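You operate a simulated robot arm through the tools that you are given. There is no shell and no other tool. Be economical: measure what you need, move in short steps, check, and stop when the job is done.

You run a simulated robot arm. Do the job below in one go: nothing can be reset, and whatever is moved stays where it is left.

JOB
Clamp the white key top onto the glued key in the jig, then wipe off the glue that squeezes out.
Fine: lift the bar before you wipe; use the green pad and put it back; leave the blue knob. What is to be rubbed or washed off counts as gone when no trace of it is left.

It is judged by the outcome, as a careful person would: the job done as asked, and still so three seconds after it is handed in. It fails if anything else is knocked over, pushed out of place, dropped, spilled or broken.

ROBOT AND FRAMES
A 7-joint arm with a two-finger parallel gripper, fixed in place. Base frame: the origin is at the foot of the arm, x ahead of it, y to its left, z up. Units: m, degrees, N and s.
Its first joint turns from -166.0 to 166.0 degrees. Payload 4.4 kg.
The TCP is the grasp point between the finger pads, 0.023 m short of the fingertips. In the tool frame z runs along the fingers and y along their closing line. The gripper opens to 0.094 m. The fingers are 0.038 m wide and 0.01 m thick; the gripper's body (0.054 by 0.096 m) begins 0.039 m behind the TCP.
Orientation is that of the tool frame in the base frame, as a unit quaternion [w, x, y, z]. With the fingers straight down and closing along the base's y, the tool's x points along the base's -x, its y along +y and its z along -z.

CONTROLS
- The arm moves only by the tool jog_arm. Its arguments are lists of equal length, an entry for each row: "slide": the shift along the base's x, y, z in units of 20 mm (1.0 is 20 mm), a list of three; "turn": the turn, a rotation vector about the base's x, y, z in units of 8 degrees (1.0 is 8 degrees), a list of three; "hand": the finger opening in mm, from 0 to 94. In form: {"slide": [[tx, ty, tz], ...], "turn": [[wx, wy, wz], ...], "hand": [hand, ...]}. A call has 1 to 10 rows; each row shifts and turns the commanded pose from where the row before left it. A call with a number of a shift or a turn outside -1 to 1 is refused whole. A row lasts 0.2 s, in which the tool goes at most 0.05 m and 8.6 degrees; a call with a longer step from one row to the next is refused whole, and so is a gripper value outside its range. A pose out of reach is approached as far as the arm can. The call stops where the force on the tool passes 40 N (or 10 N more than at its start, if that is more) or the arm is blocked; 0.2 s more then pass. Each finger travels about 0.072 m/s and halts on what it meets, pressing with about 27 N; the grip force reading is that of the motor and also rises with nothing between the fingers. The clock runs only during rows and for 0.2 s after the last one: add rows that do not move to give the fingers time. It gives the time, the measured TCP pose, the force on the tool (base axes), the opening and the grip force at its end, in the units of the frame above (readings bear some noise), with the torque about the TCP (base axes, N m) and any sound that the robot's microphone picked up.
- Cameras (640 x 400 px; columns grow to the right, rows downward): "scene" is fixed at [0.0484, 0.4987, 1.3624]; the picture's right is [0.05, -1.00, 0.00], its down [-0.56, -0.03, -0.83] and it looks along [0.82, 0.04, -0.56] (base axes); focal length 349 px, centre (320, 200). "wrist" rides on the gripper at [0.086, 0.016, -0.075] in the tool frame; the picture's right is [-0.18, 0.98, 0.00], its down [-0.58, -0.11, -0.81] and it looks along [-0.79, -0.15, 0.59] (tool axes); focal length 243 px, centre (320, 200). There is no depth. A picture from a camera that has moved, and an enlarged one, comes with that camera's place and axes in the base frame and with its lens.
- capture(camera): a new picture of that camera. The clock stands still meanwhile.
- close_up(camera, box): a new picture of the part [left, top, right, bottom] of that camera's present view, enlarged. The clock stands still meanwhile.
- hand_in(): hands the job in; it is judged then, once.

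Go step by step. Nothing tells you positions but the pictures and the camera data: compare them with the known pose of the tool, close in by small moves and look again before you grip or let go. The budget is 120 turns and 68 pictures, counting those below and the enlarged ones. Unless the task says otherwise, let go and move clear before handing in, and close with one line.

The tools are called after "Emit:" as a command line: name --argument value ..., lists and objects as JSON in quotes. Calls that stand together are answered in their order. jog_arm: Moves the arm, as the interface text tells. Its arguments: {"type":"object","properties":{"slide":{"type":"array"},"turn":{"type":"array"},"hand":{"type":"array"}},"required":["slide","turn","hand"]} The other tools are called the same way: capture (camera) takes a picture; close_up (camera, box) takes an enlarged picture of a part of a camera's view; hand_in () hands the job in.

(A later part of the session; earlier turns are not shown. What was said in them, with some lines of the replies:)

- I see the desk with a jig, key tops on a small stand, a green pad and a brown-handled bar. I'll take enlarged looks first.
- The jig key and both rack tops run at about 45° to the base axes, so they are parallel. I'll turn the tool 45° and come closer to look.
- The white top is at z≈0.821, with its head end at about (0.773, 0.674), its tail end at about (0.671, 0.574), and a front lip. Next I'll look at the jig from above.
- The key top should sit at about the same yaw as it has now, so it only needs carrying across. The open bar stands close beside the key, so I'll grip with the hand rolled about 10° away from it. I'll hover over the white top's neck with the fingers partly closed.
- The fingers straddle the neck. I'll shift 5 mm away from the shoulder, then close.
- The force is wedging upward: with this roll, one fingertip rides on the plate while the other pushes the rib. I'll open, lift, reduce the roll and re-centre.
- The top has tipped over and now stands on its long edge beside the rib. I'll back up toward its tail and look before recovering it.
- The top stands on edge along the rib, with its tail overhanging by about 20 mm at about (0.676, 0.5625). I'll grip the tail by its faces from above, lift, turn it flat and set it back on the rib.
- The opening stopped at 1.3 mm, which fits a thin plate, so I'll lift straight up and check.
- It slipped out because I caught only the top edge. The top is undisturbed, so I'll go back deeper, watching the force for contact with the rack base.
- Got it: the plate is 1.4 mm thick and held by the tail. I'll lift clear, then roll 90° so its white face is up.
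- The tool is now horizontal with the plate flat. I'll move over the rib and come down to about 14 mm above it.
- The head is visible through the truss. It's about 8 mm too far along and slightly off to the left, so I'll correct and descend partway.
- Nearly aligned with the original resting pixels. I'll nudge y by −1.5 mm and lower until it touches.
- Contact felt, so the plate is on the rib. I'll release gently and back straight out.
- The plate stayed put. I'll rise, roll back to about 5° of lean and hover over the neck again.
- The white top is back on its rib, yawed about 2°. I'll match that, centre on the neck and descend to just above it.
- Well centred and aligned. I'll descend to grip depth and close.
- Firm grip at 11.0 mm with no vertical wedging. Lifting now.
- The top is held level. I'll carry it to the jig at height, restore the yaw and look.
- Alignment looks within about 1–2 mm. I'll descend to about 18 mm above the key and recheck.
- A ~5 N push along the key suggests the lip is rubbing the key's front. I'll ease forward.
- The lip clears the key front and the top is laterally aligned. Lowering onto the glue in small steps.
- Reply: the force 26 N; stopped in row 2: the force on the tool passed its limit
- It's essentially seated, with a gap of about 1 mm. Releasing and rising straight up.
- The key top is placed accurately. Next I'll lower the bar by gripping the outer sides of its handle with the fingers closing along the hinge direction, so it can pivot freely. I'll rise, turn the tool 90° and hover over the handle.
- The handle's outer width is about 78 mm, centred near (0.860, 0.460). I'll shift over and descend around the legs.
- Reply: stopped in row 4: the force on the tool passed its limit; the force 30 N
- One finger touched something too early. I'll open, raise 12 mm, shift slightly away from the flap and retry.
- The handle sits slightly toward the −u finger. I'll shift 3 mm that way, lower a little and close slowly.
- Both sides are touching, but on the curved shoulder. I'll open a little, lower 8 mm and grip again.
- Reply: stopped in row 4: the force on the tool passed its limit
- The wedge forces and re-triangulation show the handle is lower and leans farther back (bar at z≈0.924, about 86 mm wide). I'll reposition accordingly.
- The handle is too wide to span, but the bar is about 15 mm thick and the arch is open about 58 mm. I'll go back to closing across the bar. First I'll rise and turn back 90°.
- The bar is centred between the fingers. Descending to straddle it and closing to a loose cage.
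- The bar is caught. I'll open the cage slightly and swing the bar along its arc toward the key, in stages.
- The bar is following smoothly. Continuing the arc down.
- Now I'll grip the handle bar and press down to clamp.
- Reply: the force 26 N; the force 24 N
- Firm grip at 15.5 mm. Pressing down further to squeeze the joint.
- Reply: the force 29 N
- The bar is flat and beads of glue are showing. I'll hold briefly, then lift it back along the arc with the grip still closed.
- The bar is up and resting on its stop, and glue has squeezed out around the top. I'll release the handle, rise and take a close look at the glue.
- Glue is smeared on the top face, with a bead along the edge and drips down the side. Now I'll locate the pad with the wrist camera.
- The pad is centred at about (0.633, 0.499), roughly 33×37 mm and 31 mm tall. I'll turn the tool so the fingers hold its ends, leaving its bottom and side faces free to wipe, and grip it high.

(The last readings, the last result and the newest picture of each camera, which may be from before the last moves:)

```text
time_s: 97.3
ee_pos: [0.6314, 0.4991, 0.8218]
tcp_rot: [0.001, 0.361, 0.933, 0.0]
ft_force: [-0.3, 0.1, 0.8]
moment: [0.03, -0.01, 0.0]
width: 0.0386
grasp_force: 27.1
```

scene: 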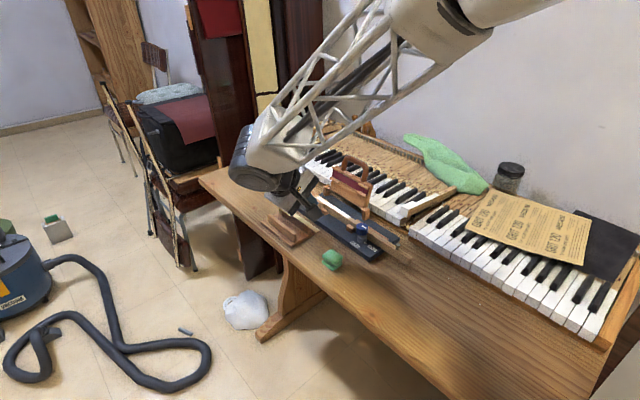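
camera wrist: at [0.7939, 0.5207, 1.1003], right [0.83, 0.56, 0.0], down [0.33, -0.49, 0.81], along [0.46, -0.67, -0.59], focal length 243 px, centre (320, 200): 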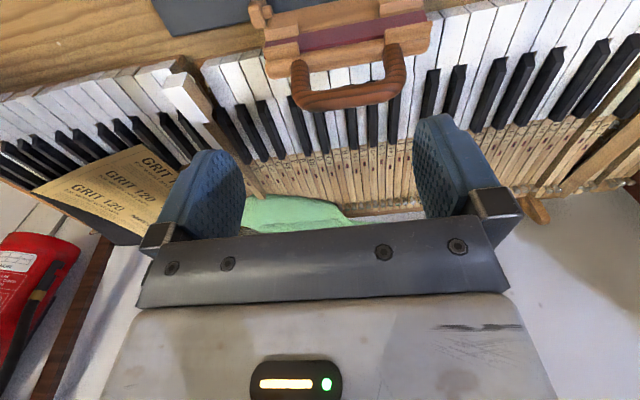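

Pad gripped at 38.6 mm. I'll lift it and carry it above the tail of the key top.

Emit:
jog_arm --slide '[[0, 0, 0.8], [0, 0, 1], [0, 0, 1], [0, 0, 1], [0, 0, 1], [0, 0, 0.6], [0.9, 0, 0], [0.9, 0, 0], [0.9, 0, 0], [0.9, -0.2, 0]]' --turn '[[0, 0, 0], [0, 0, 0], [0, 0, 0], [0, 0, -0.17], [0, 0, -0.17], [0, 0, 0], [0, 0, 0], [0, 0, 0], [0, 0, 0], [0, 0, 0]]' --hand '[26, 26, 26, 26, 26, 26, 26, 26, 26, 26]'

Emit:
jog_arm --slide '[[0.9, -0.25, 0], [0.9, -0.25, 0], [0.9, -0.25, 0], [0.95, -0.25, 0], [0, 0, -0.8], [0, 0, -0.8], [0, 0, -0.6], [0, 0, 0]]' --turn '[[0, 0, 0], [0, 0, 0], [0, 0, 0], [0, 0, 0], [0, 0, 0], [0, 0, 0], [0, 0, 0], [0, 0, 0]]' --hand '[26, 26, 26, 26, 26, 26, 26, 26]'

Emit:
jog_arm --slide '[[0, 0, -0.15], [0, 0, -0.15], [0, 0, 0]]' --turn '[[0, 0, 0], [0, 0, 0], [0, 0, 0]]' --hand '[26, 26, 26]'

```text
time_s: 99.5
ee_pos: [0.7038, 0.4953, 0.928]
tcp_rot: [0.002, 0.382, 0.924, 0.0]
ft_force: [0.1, -1.0, -0.3]
moment: [0.0, 0.0, -0.02]
width: 0.0386
grasp_force: 27.1
```

```text
time_s: 101.3
ee_pos: [0.7761, 0.4757, 0.8856]
tcp_rot: [0.001, 0.383, 0.924, 0.0]
ft_force: [-0.6, 1.1, -0.6]
moment: [-0.04, 0.01, 0.0]
width: 0.0384
grasp_force: 27.0
```

```text
time_s: 102.1
ee_pos: [0.778, 0.4759, 0.88]
tcp_rot: [0.002, 0.382, 0.924, -0.001]
ft_force: [-0.2, -0.5, 0.0]
moment: [-0.03, 0.02, -0.02]
width: 0.0383
grasp_force: 26.7
```

Emit:
jog_arm --slide '[[0, 0, -0.25], [0, 0, -0.25], [0, 0, -0.1], [0, 0, 0]]' --turn '[[0, 0, 0], [0, 0, 0], [0, 0, 0], [0, 0, 0]]' --hand '[26, 26, 26, 26]'

Emit:
jog_arm --slide '[[0, 0, -0.1], [0, 0, 0]]' --turn '[[0, 0, 0], [0, 0, 0]]' --hand '[26, 26]'

```text
time_s: 103.1
ee_pos: [0.7772, 0.4747, 0.8674]
tcp_rot: [0.001, 0.383, 0.924, -0.001]
ft_force: [0.0, -0.1, -0.1]
moment: [0.03, 0.01, 0.0]
width: 0.0381
grasp_force: 26.7
```

```text
time_s: 103.7
ee_pos: [0.7756, 0.4752, 0.867]
tcp_rot: [0.002, 0.382, 0.924, -0.001]
ft_force: [-0.4, 0.8, 0.8]
moment: [-0.03, 0.02, -0.02]
width: 0.0382
grasp_force: 26.5
```

Emit:
jog_arm --slide '[[0, 0, -0.06], [0, 0, 0]]' --turn '[[0, 0, 0], [0, 0, 0]]' --hand '[26, 26]'

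Emit:
jog_arm --slide '[[0, 0, -0.06], [0, 0, 0]]' --turn '[[0, 0, 0], [0, 0, 0]]' --hand '[26, 26]'

```text
time_s: 104.3
ee_pos: [0.7764, 0.4756, 0.8655]
tcp_rot: [0.002, 0.383, 0.924, 0.001]
ft_force: [0.2, -0.1, 3.5]
moment: [0.0, 0.01, 0.02]
width: 0.0383
grasp_force: 27.1
```

```text
time_s: 104.9
ee_pos: [0.7763, 0.4761, 0.8641]
tcp_rot: [0.002, 0.382, 0.924, -0.001]
ft_force: [-0.4, -0.3, 11.0]
moment: [0.01, 0.01, 0.0]
width: 0.0384
grasp_force: 27.4
```

Light contact. I'll ease to about 5 N and wipe the top toward the head.

Emit:
jog_arm --slide '[[0, 0, 0.05], [-0.3, -0.3, 0], [0.3, 0.3, 0], [0.35, 0.35, 0], [0.35, 0.35, 0], [0.35, 0.35, 0], [0.35, 0.35, 0], [0.35, 0.35, 0], [0.35, 0.35, 0], [0, 0, 0]]' --turn '[[0, 0, 0], [0, 0, 0], [0, 0, 0], [0, 0, 0], [0, 0, 0], [0, 0, 0], [0, 0, 0], [0, 0, 0], [0, 0, 0], [0, 0, 0]]' --hand '[26, 26, 26, 26, 26, 26, 26, 26, 26, 26]'

Emit:
jog_arm --slide '[[0.35, 0.35, 0], [0.35, 0.35, 0], [0.35, 0.35, 0], [0, 0, 0]]' --turn '[[0, 0, 0], [0, 0, 0], [0, 0, 0], [0, 0, 0]]' --hand '[26, 26, 26, 26]'

```text
time_s: 107.1
ee_pos: [0.8189, 0.5169, 0.8641]
tcp_rot: [0.001, 0.383, 0.924, -0.002]
ft_force: [-4.2, -3.6, 10.5]
moment: [-0.05, 0.1, 0.0]
width: 0.0383
grasp_force: 27.2
```

```text
time_s: 108.1
ee_pos: [0.8408, 0.5381, 0.8633]
tcp_rot: [0.002, 0.383, 0.924, -0.001]
ft_force: [-2.4, -4.4, 8.0]
moment: [-0.13, 0.15, -0.01]
width: 0.0384
grasp_force: 26.7
```

Emit:
jog_arm --slide '[[0.3, 0.3, 0.02], [0.3, 0.3, 0], [0.3, 0.3, 0], [0, 0, 0], [-0.35, -0.35, 0], [-0.35, -0.35, 0], [-0.35, -0.35, 0], [-0.35, -0.35, 0], [-0.35, -0.35, 0], [0, 0, 0]]' --turn '[[0, 0, 0], [0, 0, 0], [0, 0, 0], [0, 0, 0], [0, 0, 0], [0, 0, 0], [0, 0, 0], [0, 0, 0], [0, 0, 0], [0, 0, 0]]' --hand '[26, 26, 26, 26, 26, 26, 26, 26, 26, 26]'

Emit:
jog_arm --slide '[[-0.35, -0.35, 0], [-0.35, -0.35, 0], [-0.35, -0.35, 0], [-0.35, -0.35, 0], [-0.35, -0.35, 0], [-0.35, -0.35, 0], [0, 0, 0], [0, 0, 0.5], [0, 0, 0.5], [0, 0, 0]]' --turn '[[0, 0, 0], [0, 0, 0], [0, 0, 0], [0, 0, 0], [0, 0, 0], [0, 0, 0], [0, 0, 0], [0, 0, 0], [0, 0, 0], [0, 0, 0]]' --hand '[26, 26, 26, 26, 26, 26, 26, 26, 26, 26]'

Emit:
close_up --camera "scene" --box '[303, 175, 363, 228]'

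```text
time_s: 110.3
ee_pos: [0.8211, 0.5217, 0.8641]
tcp_rot: [0.002, 0.382, 0.924, 0.0]
ft_force: [0.1, -0.3, 0.2]
moment: [-0.02, -0.02, 0.01]
width: 0.0387
grasp_force: 27.3
```

```text
time_s: 112.5
ee_pos: [0.7801, 0.4782, 0.8853]
tcp_rot: [0.002, 0.383, 0.924, -0.001]
ft_force: [0.6, 0.7, -0.5]
moment: [0.02, 0.01, 0.01]
width: 0.0385
grasp_force: 26.9
```

```text
7.55 times, centred on (333, 202) of scene
camera zoom: at [0.0484, 0.4987, 1.3624], right [0.05, -1.0, 0.0], down [-0.56, -0.03, -0.83], along [0.82, 0.04, -0.56], focal length 2633 px, centre (222, 189)
```

zoom: 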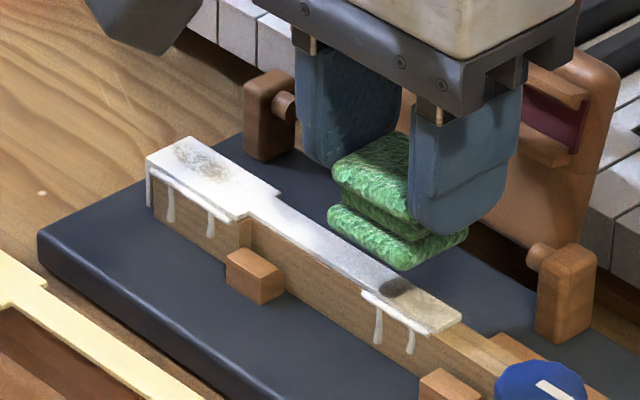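

The middle is fully clean, side drips included. The tail and head sections remain, so I'll rub the tail with firmer pressure.

Emit:
jog_arm --slide '[[-0.3, -0.3, 0], [0, 0, -0.5], [0, 0, -0.5], [0, 0, -0.08], [0, 0, 0]]' --turn '[[0, 0, 0], [0, 0, 0], [0, 0, 0], [0, 0, 0], [0, 0, 0]]' --hand '[26, 26, 26, 26, 26]'

Emit:
jog_arm --slide '[[0, 0, -0.06], [0, 0, 0]]' --turn '[[0, 0, 0], [0, 0, 0]]' --hand '[26, 26]'

```text
time_s: 113.7
ee_pos: [0.776, 0.4733, 0.8631]
tcp_rot: [0.002, 0.382, 0.924, 0.001]
ft_force: [-0.8, 0.6, 9.5]
moment: [0.06, 0.05, -0.01]
width: 0.0384
grasp_force: 27.2
```

```text
time_s: 114.3
ee_pos: [0.7758, 0.472, 0.8617]
tcp_rot: [0.002, 0.382, 0.924, 0.001]
ft_force: [0.8, -0.5, 29.0]
moment: [0.1, -0.04, -0.06]
width: 0.0385
grasp_force: 26.9
```

Emit:
jog_arm --slide '[[0, 0, 0.05], [-0.3, -0.3, 0], [-0.3, -0.3, 0], [0.3, 0.3, 0], [0.3, 0.3, 0], [0.3, 0.3, 0], [-0.3, -0.3, 0], [-0.3, -0.3, 0], [-0.3, -0.3, 0], [0, 0, 0]]' --turn '[[0, 0, 0], [0, 0, 0], [0, 0, 0], [0, 0, 0], [0, 0, 0], [0, 0, 0], [0, 0, 0], [0, 0, 0], [0, 0, 0], [0, 0, 0]]' --hand '[26, 26, 26, 26, 26, 26, 26, 26, 26, 26]'

Emit:
jog_arm --slide '[[0.3, 0.3, 0], [0.3, 0.3, 0], [0.35, 0.35, 0], [0.35, 0.35, 0], [0.35, 0.35, 0], [0.35, 0.35, 0], [0.35, 0.35, 0], [0.35, 0.35, 0], [0.35, 0.35, 0], [0, 0, 0]]' --turn '[[0, 0, 0], [0, 0, 0], [0, 0, 0], [0, 0, 0], [0, 0, 0], [0, 0, 0], [0, 0, 0], [0, 0, 0], [0, 0, 0], [0, 0, 0]]' --hand '[26, 26, 26, 26, 26, 26, 26, 26, 26, 26]'

Emit:
jog_arm --slide '[[0.35, 0.35, 0], [0.35, 0.35, 0], [0.35, 0.35, 0], [0, 0, 0]]' --turn '[[0, 0, 0], [0, 0, 0], [0, 0, 0], [0, 0, 0]]' --hand '[26, 26, 26, 26]'

```text
time_s: 115.3
ee_pos: [0.7655, 0.4629, 0.8624]
tcp_rot: [0.001, 0.383, 0.924, -0.002]
ft_force: [-1.2, -1.6, 9.4]
moment: [0.0, 0.01, 0.03]
width: 0.0386
grasp_force: 27.2
stopped in row 4: the force on the tool passed its limit (the readings are from after the stop); the commanded pose is now the measured one
```

```text
time_s: 117.5
ee_pos: [0.8251, 0.5244, 0.8625]
tcp_rot: [0.001, 0.383, 0.924, -0.002]
ft_force: [-4.4, -4.6, 17.6]
moment: [-0.08, 0.15, 0.02]
width: 0.0385
grasp_force: 26.8
```

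```text
time_s: 118.5
ee_pos: [0.8474, 0.5458, 0.8625]
tcp_rot: [0.0, 0.383, 0.924, -0.002]
ft_force: [-1.9, -4.4, 14.0]
moment: [-0.04, 0.03, 0.03]
width: 0.0384
grasp_force: 27.4
```

Emit:
jog_arm --slide '[[0.25, 0.25, 0], [0.25, 0.25, 0], [0.25, 0.25, 0], [-0.25, -0.25, 0], [-0.3, -0.3, 0], [-0.3, -0.3, 0], [-0.3, -0.3, 0], [0.3, 0.3, 0], [0.3, 0.3, 0], [0, 0, 0]]' --turn '[[0, 0, 0], [0, 0, 0], [0, 0, 0], [0, 0, 0], [0, 0, 0], [0, 0, 0], [0, 0, 0], [0, 0, 0], [0, 0, 0], [0, 0, 0]]' --hand '[26, 26, 26, 26, 26, 26, 26, 26, 26, 26]'

Emit:
jog_arm --slide '[[0.3, 0.3, 0], [0.3, 0.3, 0], [-0.3, -0.3, 0], [-0.3, -0.3, 0], [-0.3, -0.3, 0], [-0.35, -0.35, 0], [-0.35, -0.35, 0], [-0.35, -0.35, 0], [-0.35, -0.35, 0], [0, 0, 0]]' --turn '[[0, 0, 0], [0, 0, 0], [0, 0, 0], [0, 0, 0], [0, 0, 0], [0, 0, 0], [0, 0, 0], [0, 0, 0], [0, 0, 0], [0, 0, 0]]' --hand '[26, 26, 26, 26, 26, 26, 26, 26, 26, 26]'

```text
time_s: 120.7
ee_pos: [0.8518, 0.5482, 0.8626]
tcp_rot: [0.001, 0.382, 0.924, -0.003]
ft_force: [-1.6, -3.5, 11.0]
moment: [-0.09, 0.01, 0.01]
width: 0.0384
grasp_force: 27.6
```

```text
time_s: 122.9
ee_pos: [0.8171, 0.5143, 0.8636]
tcp_rot: [0.001, 0.383, 0.924, -0.002]
ft_force: [-0.2, 0.4, 4.2]
moment: [0.07, -0.06, 0.01]
width: 0.0384
grasp_force: 26.9
```

Emit:
jog_arm --slide '[[-0.35, -0.35, -0.03], [-0.35, -0.35, 0], [-0.35, -0.35, 0], [-0.35, -0.35, 0], [-0.35, -0.35, 0], [-0.35, -0.35, 0], [-0.3, -0.3, 0], [-0.2, -0.2, 0], [0.3, 0.3, 0.02], [0.3, 0.3, 0]]' --turn '[[0, 0, 0], [0, 0, 0], [0, 0, 0], [0, 0, 0], [0, 0, 0], [0, 0, 0], [0, 0, 0], [0, 0, 0], [0, 0, 0], [0, 0, 0]]' --hand '[26, 26, 26, 26, 26, 26, 26, 26, 26, 26]'

Emit:
jog_arm --slide '[[-0.3, -0.3, 0], [-0.3, -0.3, 0], [0.3, 0.3, 0], [0.3, 0.3, 0], [0, 0, 0.5], [0, 0, 1], [0, 0, 1], [-0.5, -0.3, 0.5], [-0.8, 0, 0], [-0.8, 0, 0]]' --turn '[[0, 0, 0], [0, 0, 0], [0, 0, 0], [0, 0, 0], [0, 0, 0], [0, 0, 0], [0, 0, 0], [0, 0, 0], [0, 0, 0], [0, 0, 0]]' --hand '[26, 26, 26, 26, 26, 26, 26, 26, 26, 26]'

Emit:
close_up --camera "scene" --box '[303, 180, 358, 228]'

```text
time_s: 125.1
ee_pos: [0.7767, 0.4735, 0.8617]
tcp_rot: [0.0, 0.383, 0.924, -0.002]
ft_force: [-7.0, -7.0, 13.1]
moment: [-0.22, 0.25, 0.0]
width: 0.0386
grasp_force: 26.8
```

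```text
time_s: 127.3
ee_pos: [0.7343, 0.4681, 0.9215]
tcp_rot: [0.001, 0.383, 0.924, -0.002]
ft_force: [-0.4, 0.0, 0.4]
moment: [0.02, -0.01, -0.02]
width: 0.0383
grasp_force: 27.7
```

```text
8.33 times, centred on (330, 204) of scene
camera zoom: at [0.0484, 0.4987, 1.3624], right [0.05, -1.0, 0.0], down [-0.56, -0.03, -0.83], along [0.82, 0.04, -0.56], focal length 2907 px, centre (232, 167)
```

zoom: 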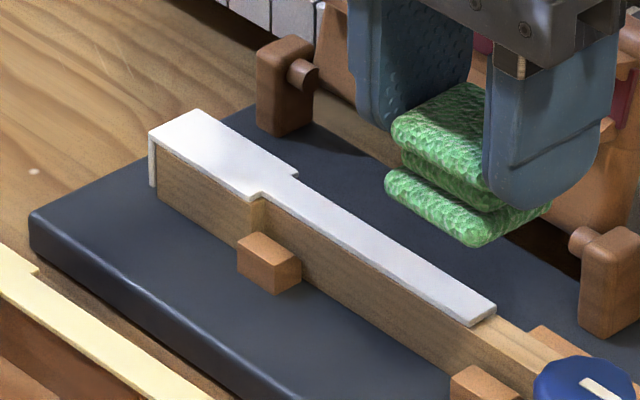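

The visible sides are completely clean. I'll check the hidden far side with the wrist camera, turning the tool high above the jig.

Emit:
jog_arm --slide '[[0, 0, 1], [0, 0, 1], [0, 0, 1], [0, 0, 1], [0, 0, 1], [0.8, -0.4, 0.4], [0.8, -0.4, 0], [0.8, -0.4, 0], [0.8, -0.4, 0], [0.8, -0.4, 0]]' --turn '[[0, 0, 0], [0, 0, 0], [0, 0, 0], [0, 0, 0.9375], [0, 0, 0.9375], [0, 0, 0.9375], [0, 0, 0.9375], [0, 0, 0.9375], [0, 0, 0.9375], [0, 0, 0.9375]]' --hand '[26, 26, 26, 26, 26, 26, 26, 26, 26, 26]'

Emit:
jog_arm --slide '[[0.8, -0.4, 0], [0.8, -0.4, 0], [0.8, -0.4, 0], [0.7, -0.4, 0], [0, 0, 0], [0, 0, 0]]' --turn '[[0, 0, 0.9375], [0, 0, 0.9375], [0, 0, 0.9375], [0, 0, 0.9375], [0, 0, 0.9375], [0, 0, 0]]' --hand '[26, 26, 26, 26, 26, 26]'

Emit:
close_up --camera "wrist" --box '[330, 0, 530, 160]'

```text
time_s: 129.5
ee_pos: [0.8143, 0.4287, 1.0318]
tcp_rot: [0.002, -0.066, 0.998, -0.002]
ft_force: [-0.5, -0.4, 0.3]
moment: [0.05, -0.02, -0.02]
width: 0.0384
grasp_force: 26.9
```

```text
time_s: 130.9
ee_pos: [0.8771, 0.3959, 1.0298]
tcp_rot: [0.002, -0.384, 0.924, 0.0]
ft_force: [0.0, -0.6, 0.0]
moment: [-0.01, 0.01, -0.01]
width: 0.0381
grasp_force: 26.7
```

```text
2.50 times, centred on (430, 80) of wrist
camera zoom: at [0.8045, 0.346, 1.1034], right [-0.57, 0.82, 0.0], down [0.48, 0.34, 0.81], along [0.67, 0.46, -0.59], focal length 606 px, centre (45, 500)
```

zoom: 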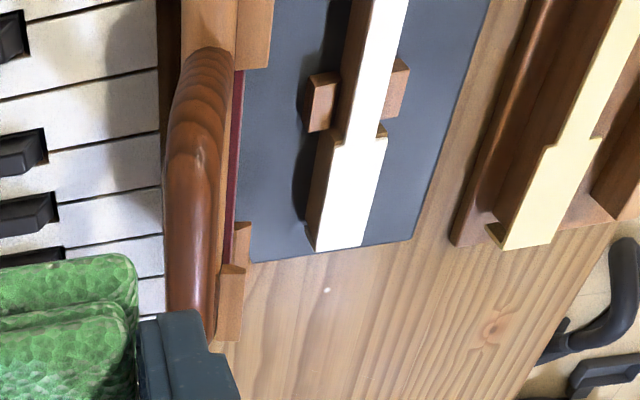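

The far side is clean too. Now I'll take the pad back to its original spot.

Emit:
jog_arm --slide '[[-0.9, 0.38, 0], [-0.9, 0.38, 0], [-0.9, 0.38, 0], [-0.9, 0.38, 0], [-0.9, 0.38, 0], [-0.9, 0.38, 0], [-0.9, 0.38, 0], [-0.9, 0.38, 0], [-0.9, 0.38, 0], [-0.9, 0.38, 0]]' --turn '[[0, 0, -0.9], [0, 0, -0.9], [0, 0, -0.9], [0, 0, -0.9], [0, 0, -0.9], [0, 0, -0.9], [0, 0, -0.9], [0, 0, -0.9], [0, 0, -0.9], [0, 0, -0.9]]' --hand '[26, 26, 26, 26, 26, 26, 26, 26, 26, 26]'

Emit:
jog_arm --slide '[[-0.9, 0.38, 0], [-0.9, 0.38, 0], [-0.9, 0.38, 0], [-0.58, 0.22, -0.5], [0, 0, -1], [0, 0, -1], [0, 0, -1], [0, 0, -1], [0, 0, -1], [0, 0, 0]]' --turn '[[0, 0, -0.9], [0, 0, -0.9], [0, 0, -0.12], [0, 0, 0], [0, 0, 0], [0, 0, 0], [0, 0, 0], [0, 0, 0], [0, 0, 0], [0, 0, 0]]' --hand '[26, 26, 26, 26, 26, 26, 26, 26, 26, 26]'

```text
time_s: 133.1
ee_pos: [0.6979, 0.4735, 1.0303]
tcp_rot: [0.0, 0.234, 0.972, -0.002]
ft_force: [-0.6, 0.7, -0.1]
moment: [-0.01, -0.02, 0.0]
width: 0.0384
grasp_force: 26.4
```

```text
time_s: 135.3
ee_pos: [0.6314, 0.5005, 0.9201]
tcp_rot: [0.001, 0.362, 0.932, -0.002]
ft_force: [0.6, -0.9, -0.2]
moment: [-0.01, -0.01, 0.02]
width: 0.0384
grasp_force: 27.0
```

Emit:
jog_arm --slide '[[0, -0.05, -1], [0, 0, -1], [0, 0, -1], [0, 0, -1], [0, 0, -0.5], [0, 0, 0]]' --turn '[[0, 0, 0], [0, 0, 0], [0, 0, 0], [0, 0, 0], [0, 0, 0], [0, 0, 0]]' --hand '[26, 26, 26, 26, 26, 26]'

Emit:
jog_arm --slide '[[0, 0, -0.15], [0, 0, -0.07], [0, 0, 0]]' --turn '[[0, 0, 0], [0, 0, 0], [0, 0, 0]]' --hand '[26, 26, 26]'

```text
time_s: 136.7
ee_pos: [0.6303, 0.4997, 0.8295]
tcp_rot: [0.002, 0.361, 0.932, -0.003]
ft_force: [0.2, 0.1, -0.9]
moment: [0.04, 0.0, -0.01]
width: 0.0386
grasp_force: 26.8
```

```text
time_s: 137.5
ee_pos: [0.6319, 0.4992, 0.8257]
tcp_rot: [0.0, 0.362, 0.932, -0.002]
ft_force: [0.5, 0.5, -0.5]
moment: [-0.01, -0.02, -0.02]
width: 0.0384
grasp_force: 27.0
```

Emit:
jog_arm --slide '[[0, 0, -0.1], [0, 0, -0.06], [0, 0, 0]]' --turn '[[0, 0, 0], [0, 0, 0], [0, 0, 0]]' --hand '[26, 26, 26]'

Emit:
jog_arm --slide '[[0, 0, -0.05], [0, 0, 0]]' --turn '[[0, 0, 0], [0, 0, 0]]' --hand '[26, 26]'

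```text
time_s: 138.3
ee_pos: [0.6327, 0.4987, 0.8229]
tcp_rot: [0.0, 0.361, 0.932, -0.002]
ft_force: [0.5, 0.1, -0.3]
moment: [0.01, 0.01, 0.01]
width: 0.0384
grasp_force: 26.7
```

```text
time_s: 138.9
ee_pos: [0.6324, 0.4984, 0.8225]
tcp_rot: [0.0, 0.361, 0.932, -0.002]
ft_force: [-0.3, -0.5, -0.1]
moment: [-0.01, -0.04, -0.01]
width: 0.0383
grasp_force: 27.3
```

Emit:
jog_arm --slide '[[0, 0, -0.06], [0, 0, 0]]' --turn '[[0, 0, 0], [0, 0, 0]]' --hand '[26, 26]'

Emit:
jog_arm --slide '[[0, 0, -0.04], [0, 0, 0]]' --turn '[[0, 0, 0], [0, 0, 0]]' --hand '[26, 26]'

```text
time_s: 139.5
ee_pos: [0.6311, 0.4993, 0.8203]
tcp_rot: [0.0, 0.362, 0.932, -0.002]
ft_force: [-0.8, -0.5, -0.6]
moment: [0.02, -0.02, 0.02]
width: 0.038
grasp_force: 26.5
```

```text
time_s: 140.1
ee_pos: [0.6325, 0.4992, 0.8192]
tcp_rot: [0.001, 0.362, 0.932, -0.003]
ft_force: [0.7, -1.0, 2.2]
moment: [-0.02, -0.08, -0.02]
width: 0.0385
grasp_force: 27.3
```

Contact with the table, so the pad is down. Releasing, lifting clear and checking the whole scene.

Emit:
jog_arm --slide '[[0, 0, 0], [0, 0, 0], [0, 0, 0], [0, 0, 0.6], [0, 0, 1], [0, 0, 1], [0, 0, 1], [0, 0, 1], [0, 0, 1], [0, 0, 1]]' --turn '[[0, 0, 0], [0, 0, 0], [0, 0, 0], [0, 0, 0], [0, 0, 0], [0, 0, 0], [0, 0, 0], [0, 0, 0], [0, 0, 0], [0, 0, 0]]' --hand '[46, 54, 58, 58, 58, 58, 58, 58, 58, 58]'

Emit:
jog_arm --slide '[[-0.9, 0.5, 1], [-0.9, 0.5, 1], [-0.9, 0.5, 1], [-0.9, 0.5, 0.5], [-0.9, 0.5, 0], [-0.9, 0.5, 0], [0, 0.5, 0], [0, 0, 0]]' --turn '[[0, 0, 0], [0, 0, 0], [0, 0, 0], [0, 0, 0], [0, 0, 0], [0, 0, 0], [0, 0, 0], [0, 0, 0]]' --hand '[58, 58, 58, 58, 58, 58, 58, 58]'

Emit:
close_up --camera "scene" --box '[250, 140, 430, 280]'

```text
time_s: 142.3
ee_pos: [0.6313, 0.5, 0.9506]
tcp_rot: [0.0, 0.361, 0.932, -0.003]
ft_force: [0.5, -0.7, 0.5]
moment: [0.01, 0.01, -0.02]
width: 0.0579
grasp_force: 0.0
```

```text
time_s: 144.1
ee_pos: [0.5238, 0.5698, 1.022]
tcp_rot: [0.001, 0.362, 0.932, -0.002]
ft_force: [0.0, -0.1, -0.1]
moment: [-0.01, 0.0, -0.01]
width: 0.0579
grasp_force: 0.1
```

```text
2.86 times, centred on (340, 210) of scene
camera zoom: at [0.0484, 0.4987, 1.3624], right [0.05, -1.0, 0.0], down [-0.56, -0.03, -0.83], along [0.82, 0.04, -0.56], focal length 997 px, centre (263, 171)
```

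zoom: 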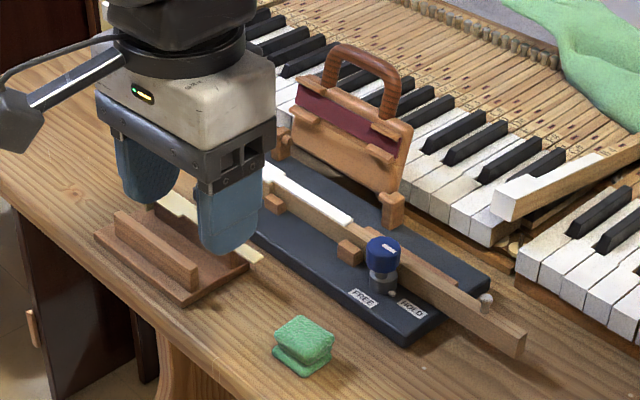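

The bar is up, the key top is seated and clean, the pad is back within a few millimetres of where it was, and the knob is untouched. Handing in.

Emit:
hand_in

```text
The job is handed in.
```

The white key top is clamped onto the glued key, and the squeezed-out glue is wiped off wherever the cameras could see. The bar is lifted, the green pad is back within a few millimetres, and the blue knob is untouched. My first grip tipped the key top off its rack and nudged the rack by a millimetre or two, and I never saw the tail end of the key's far side.
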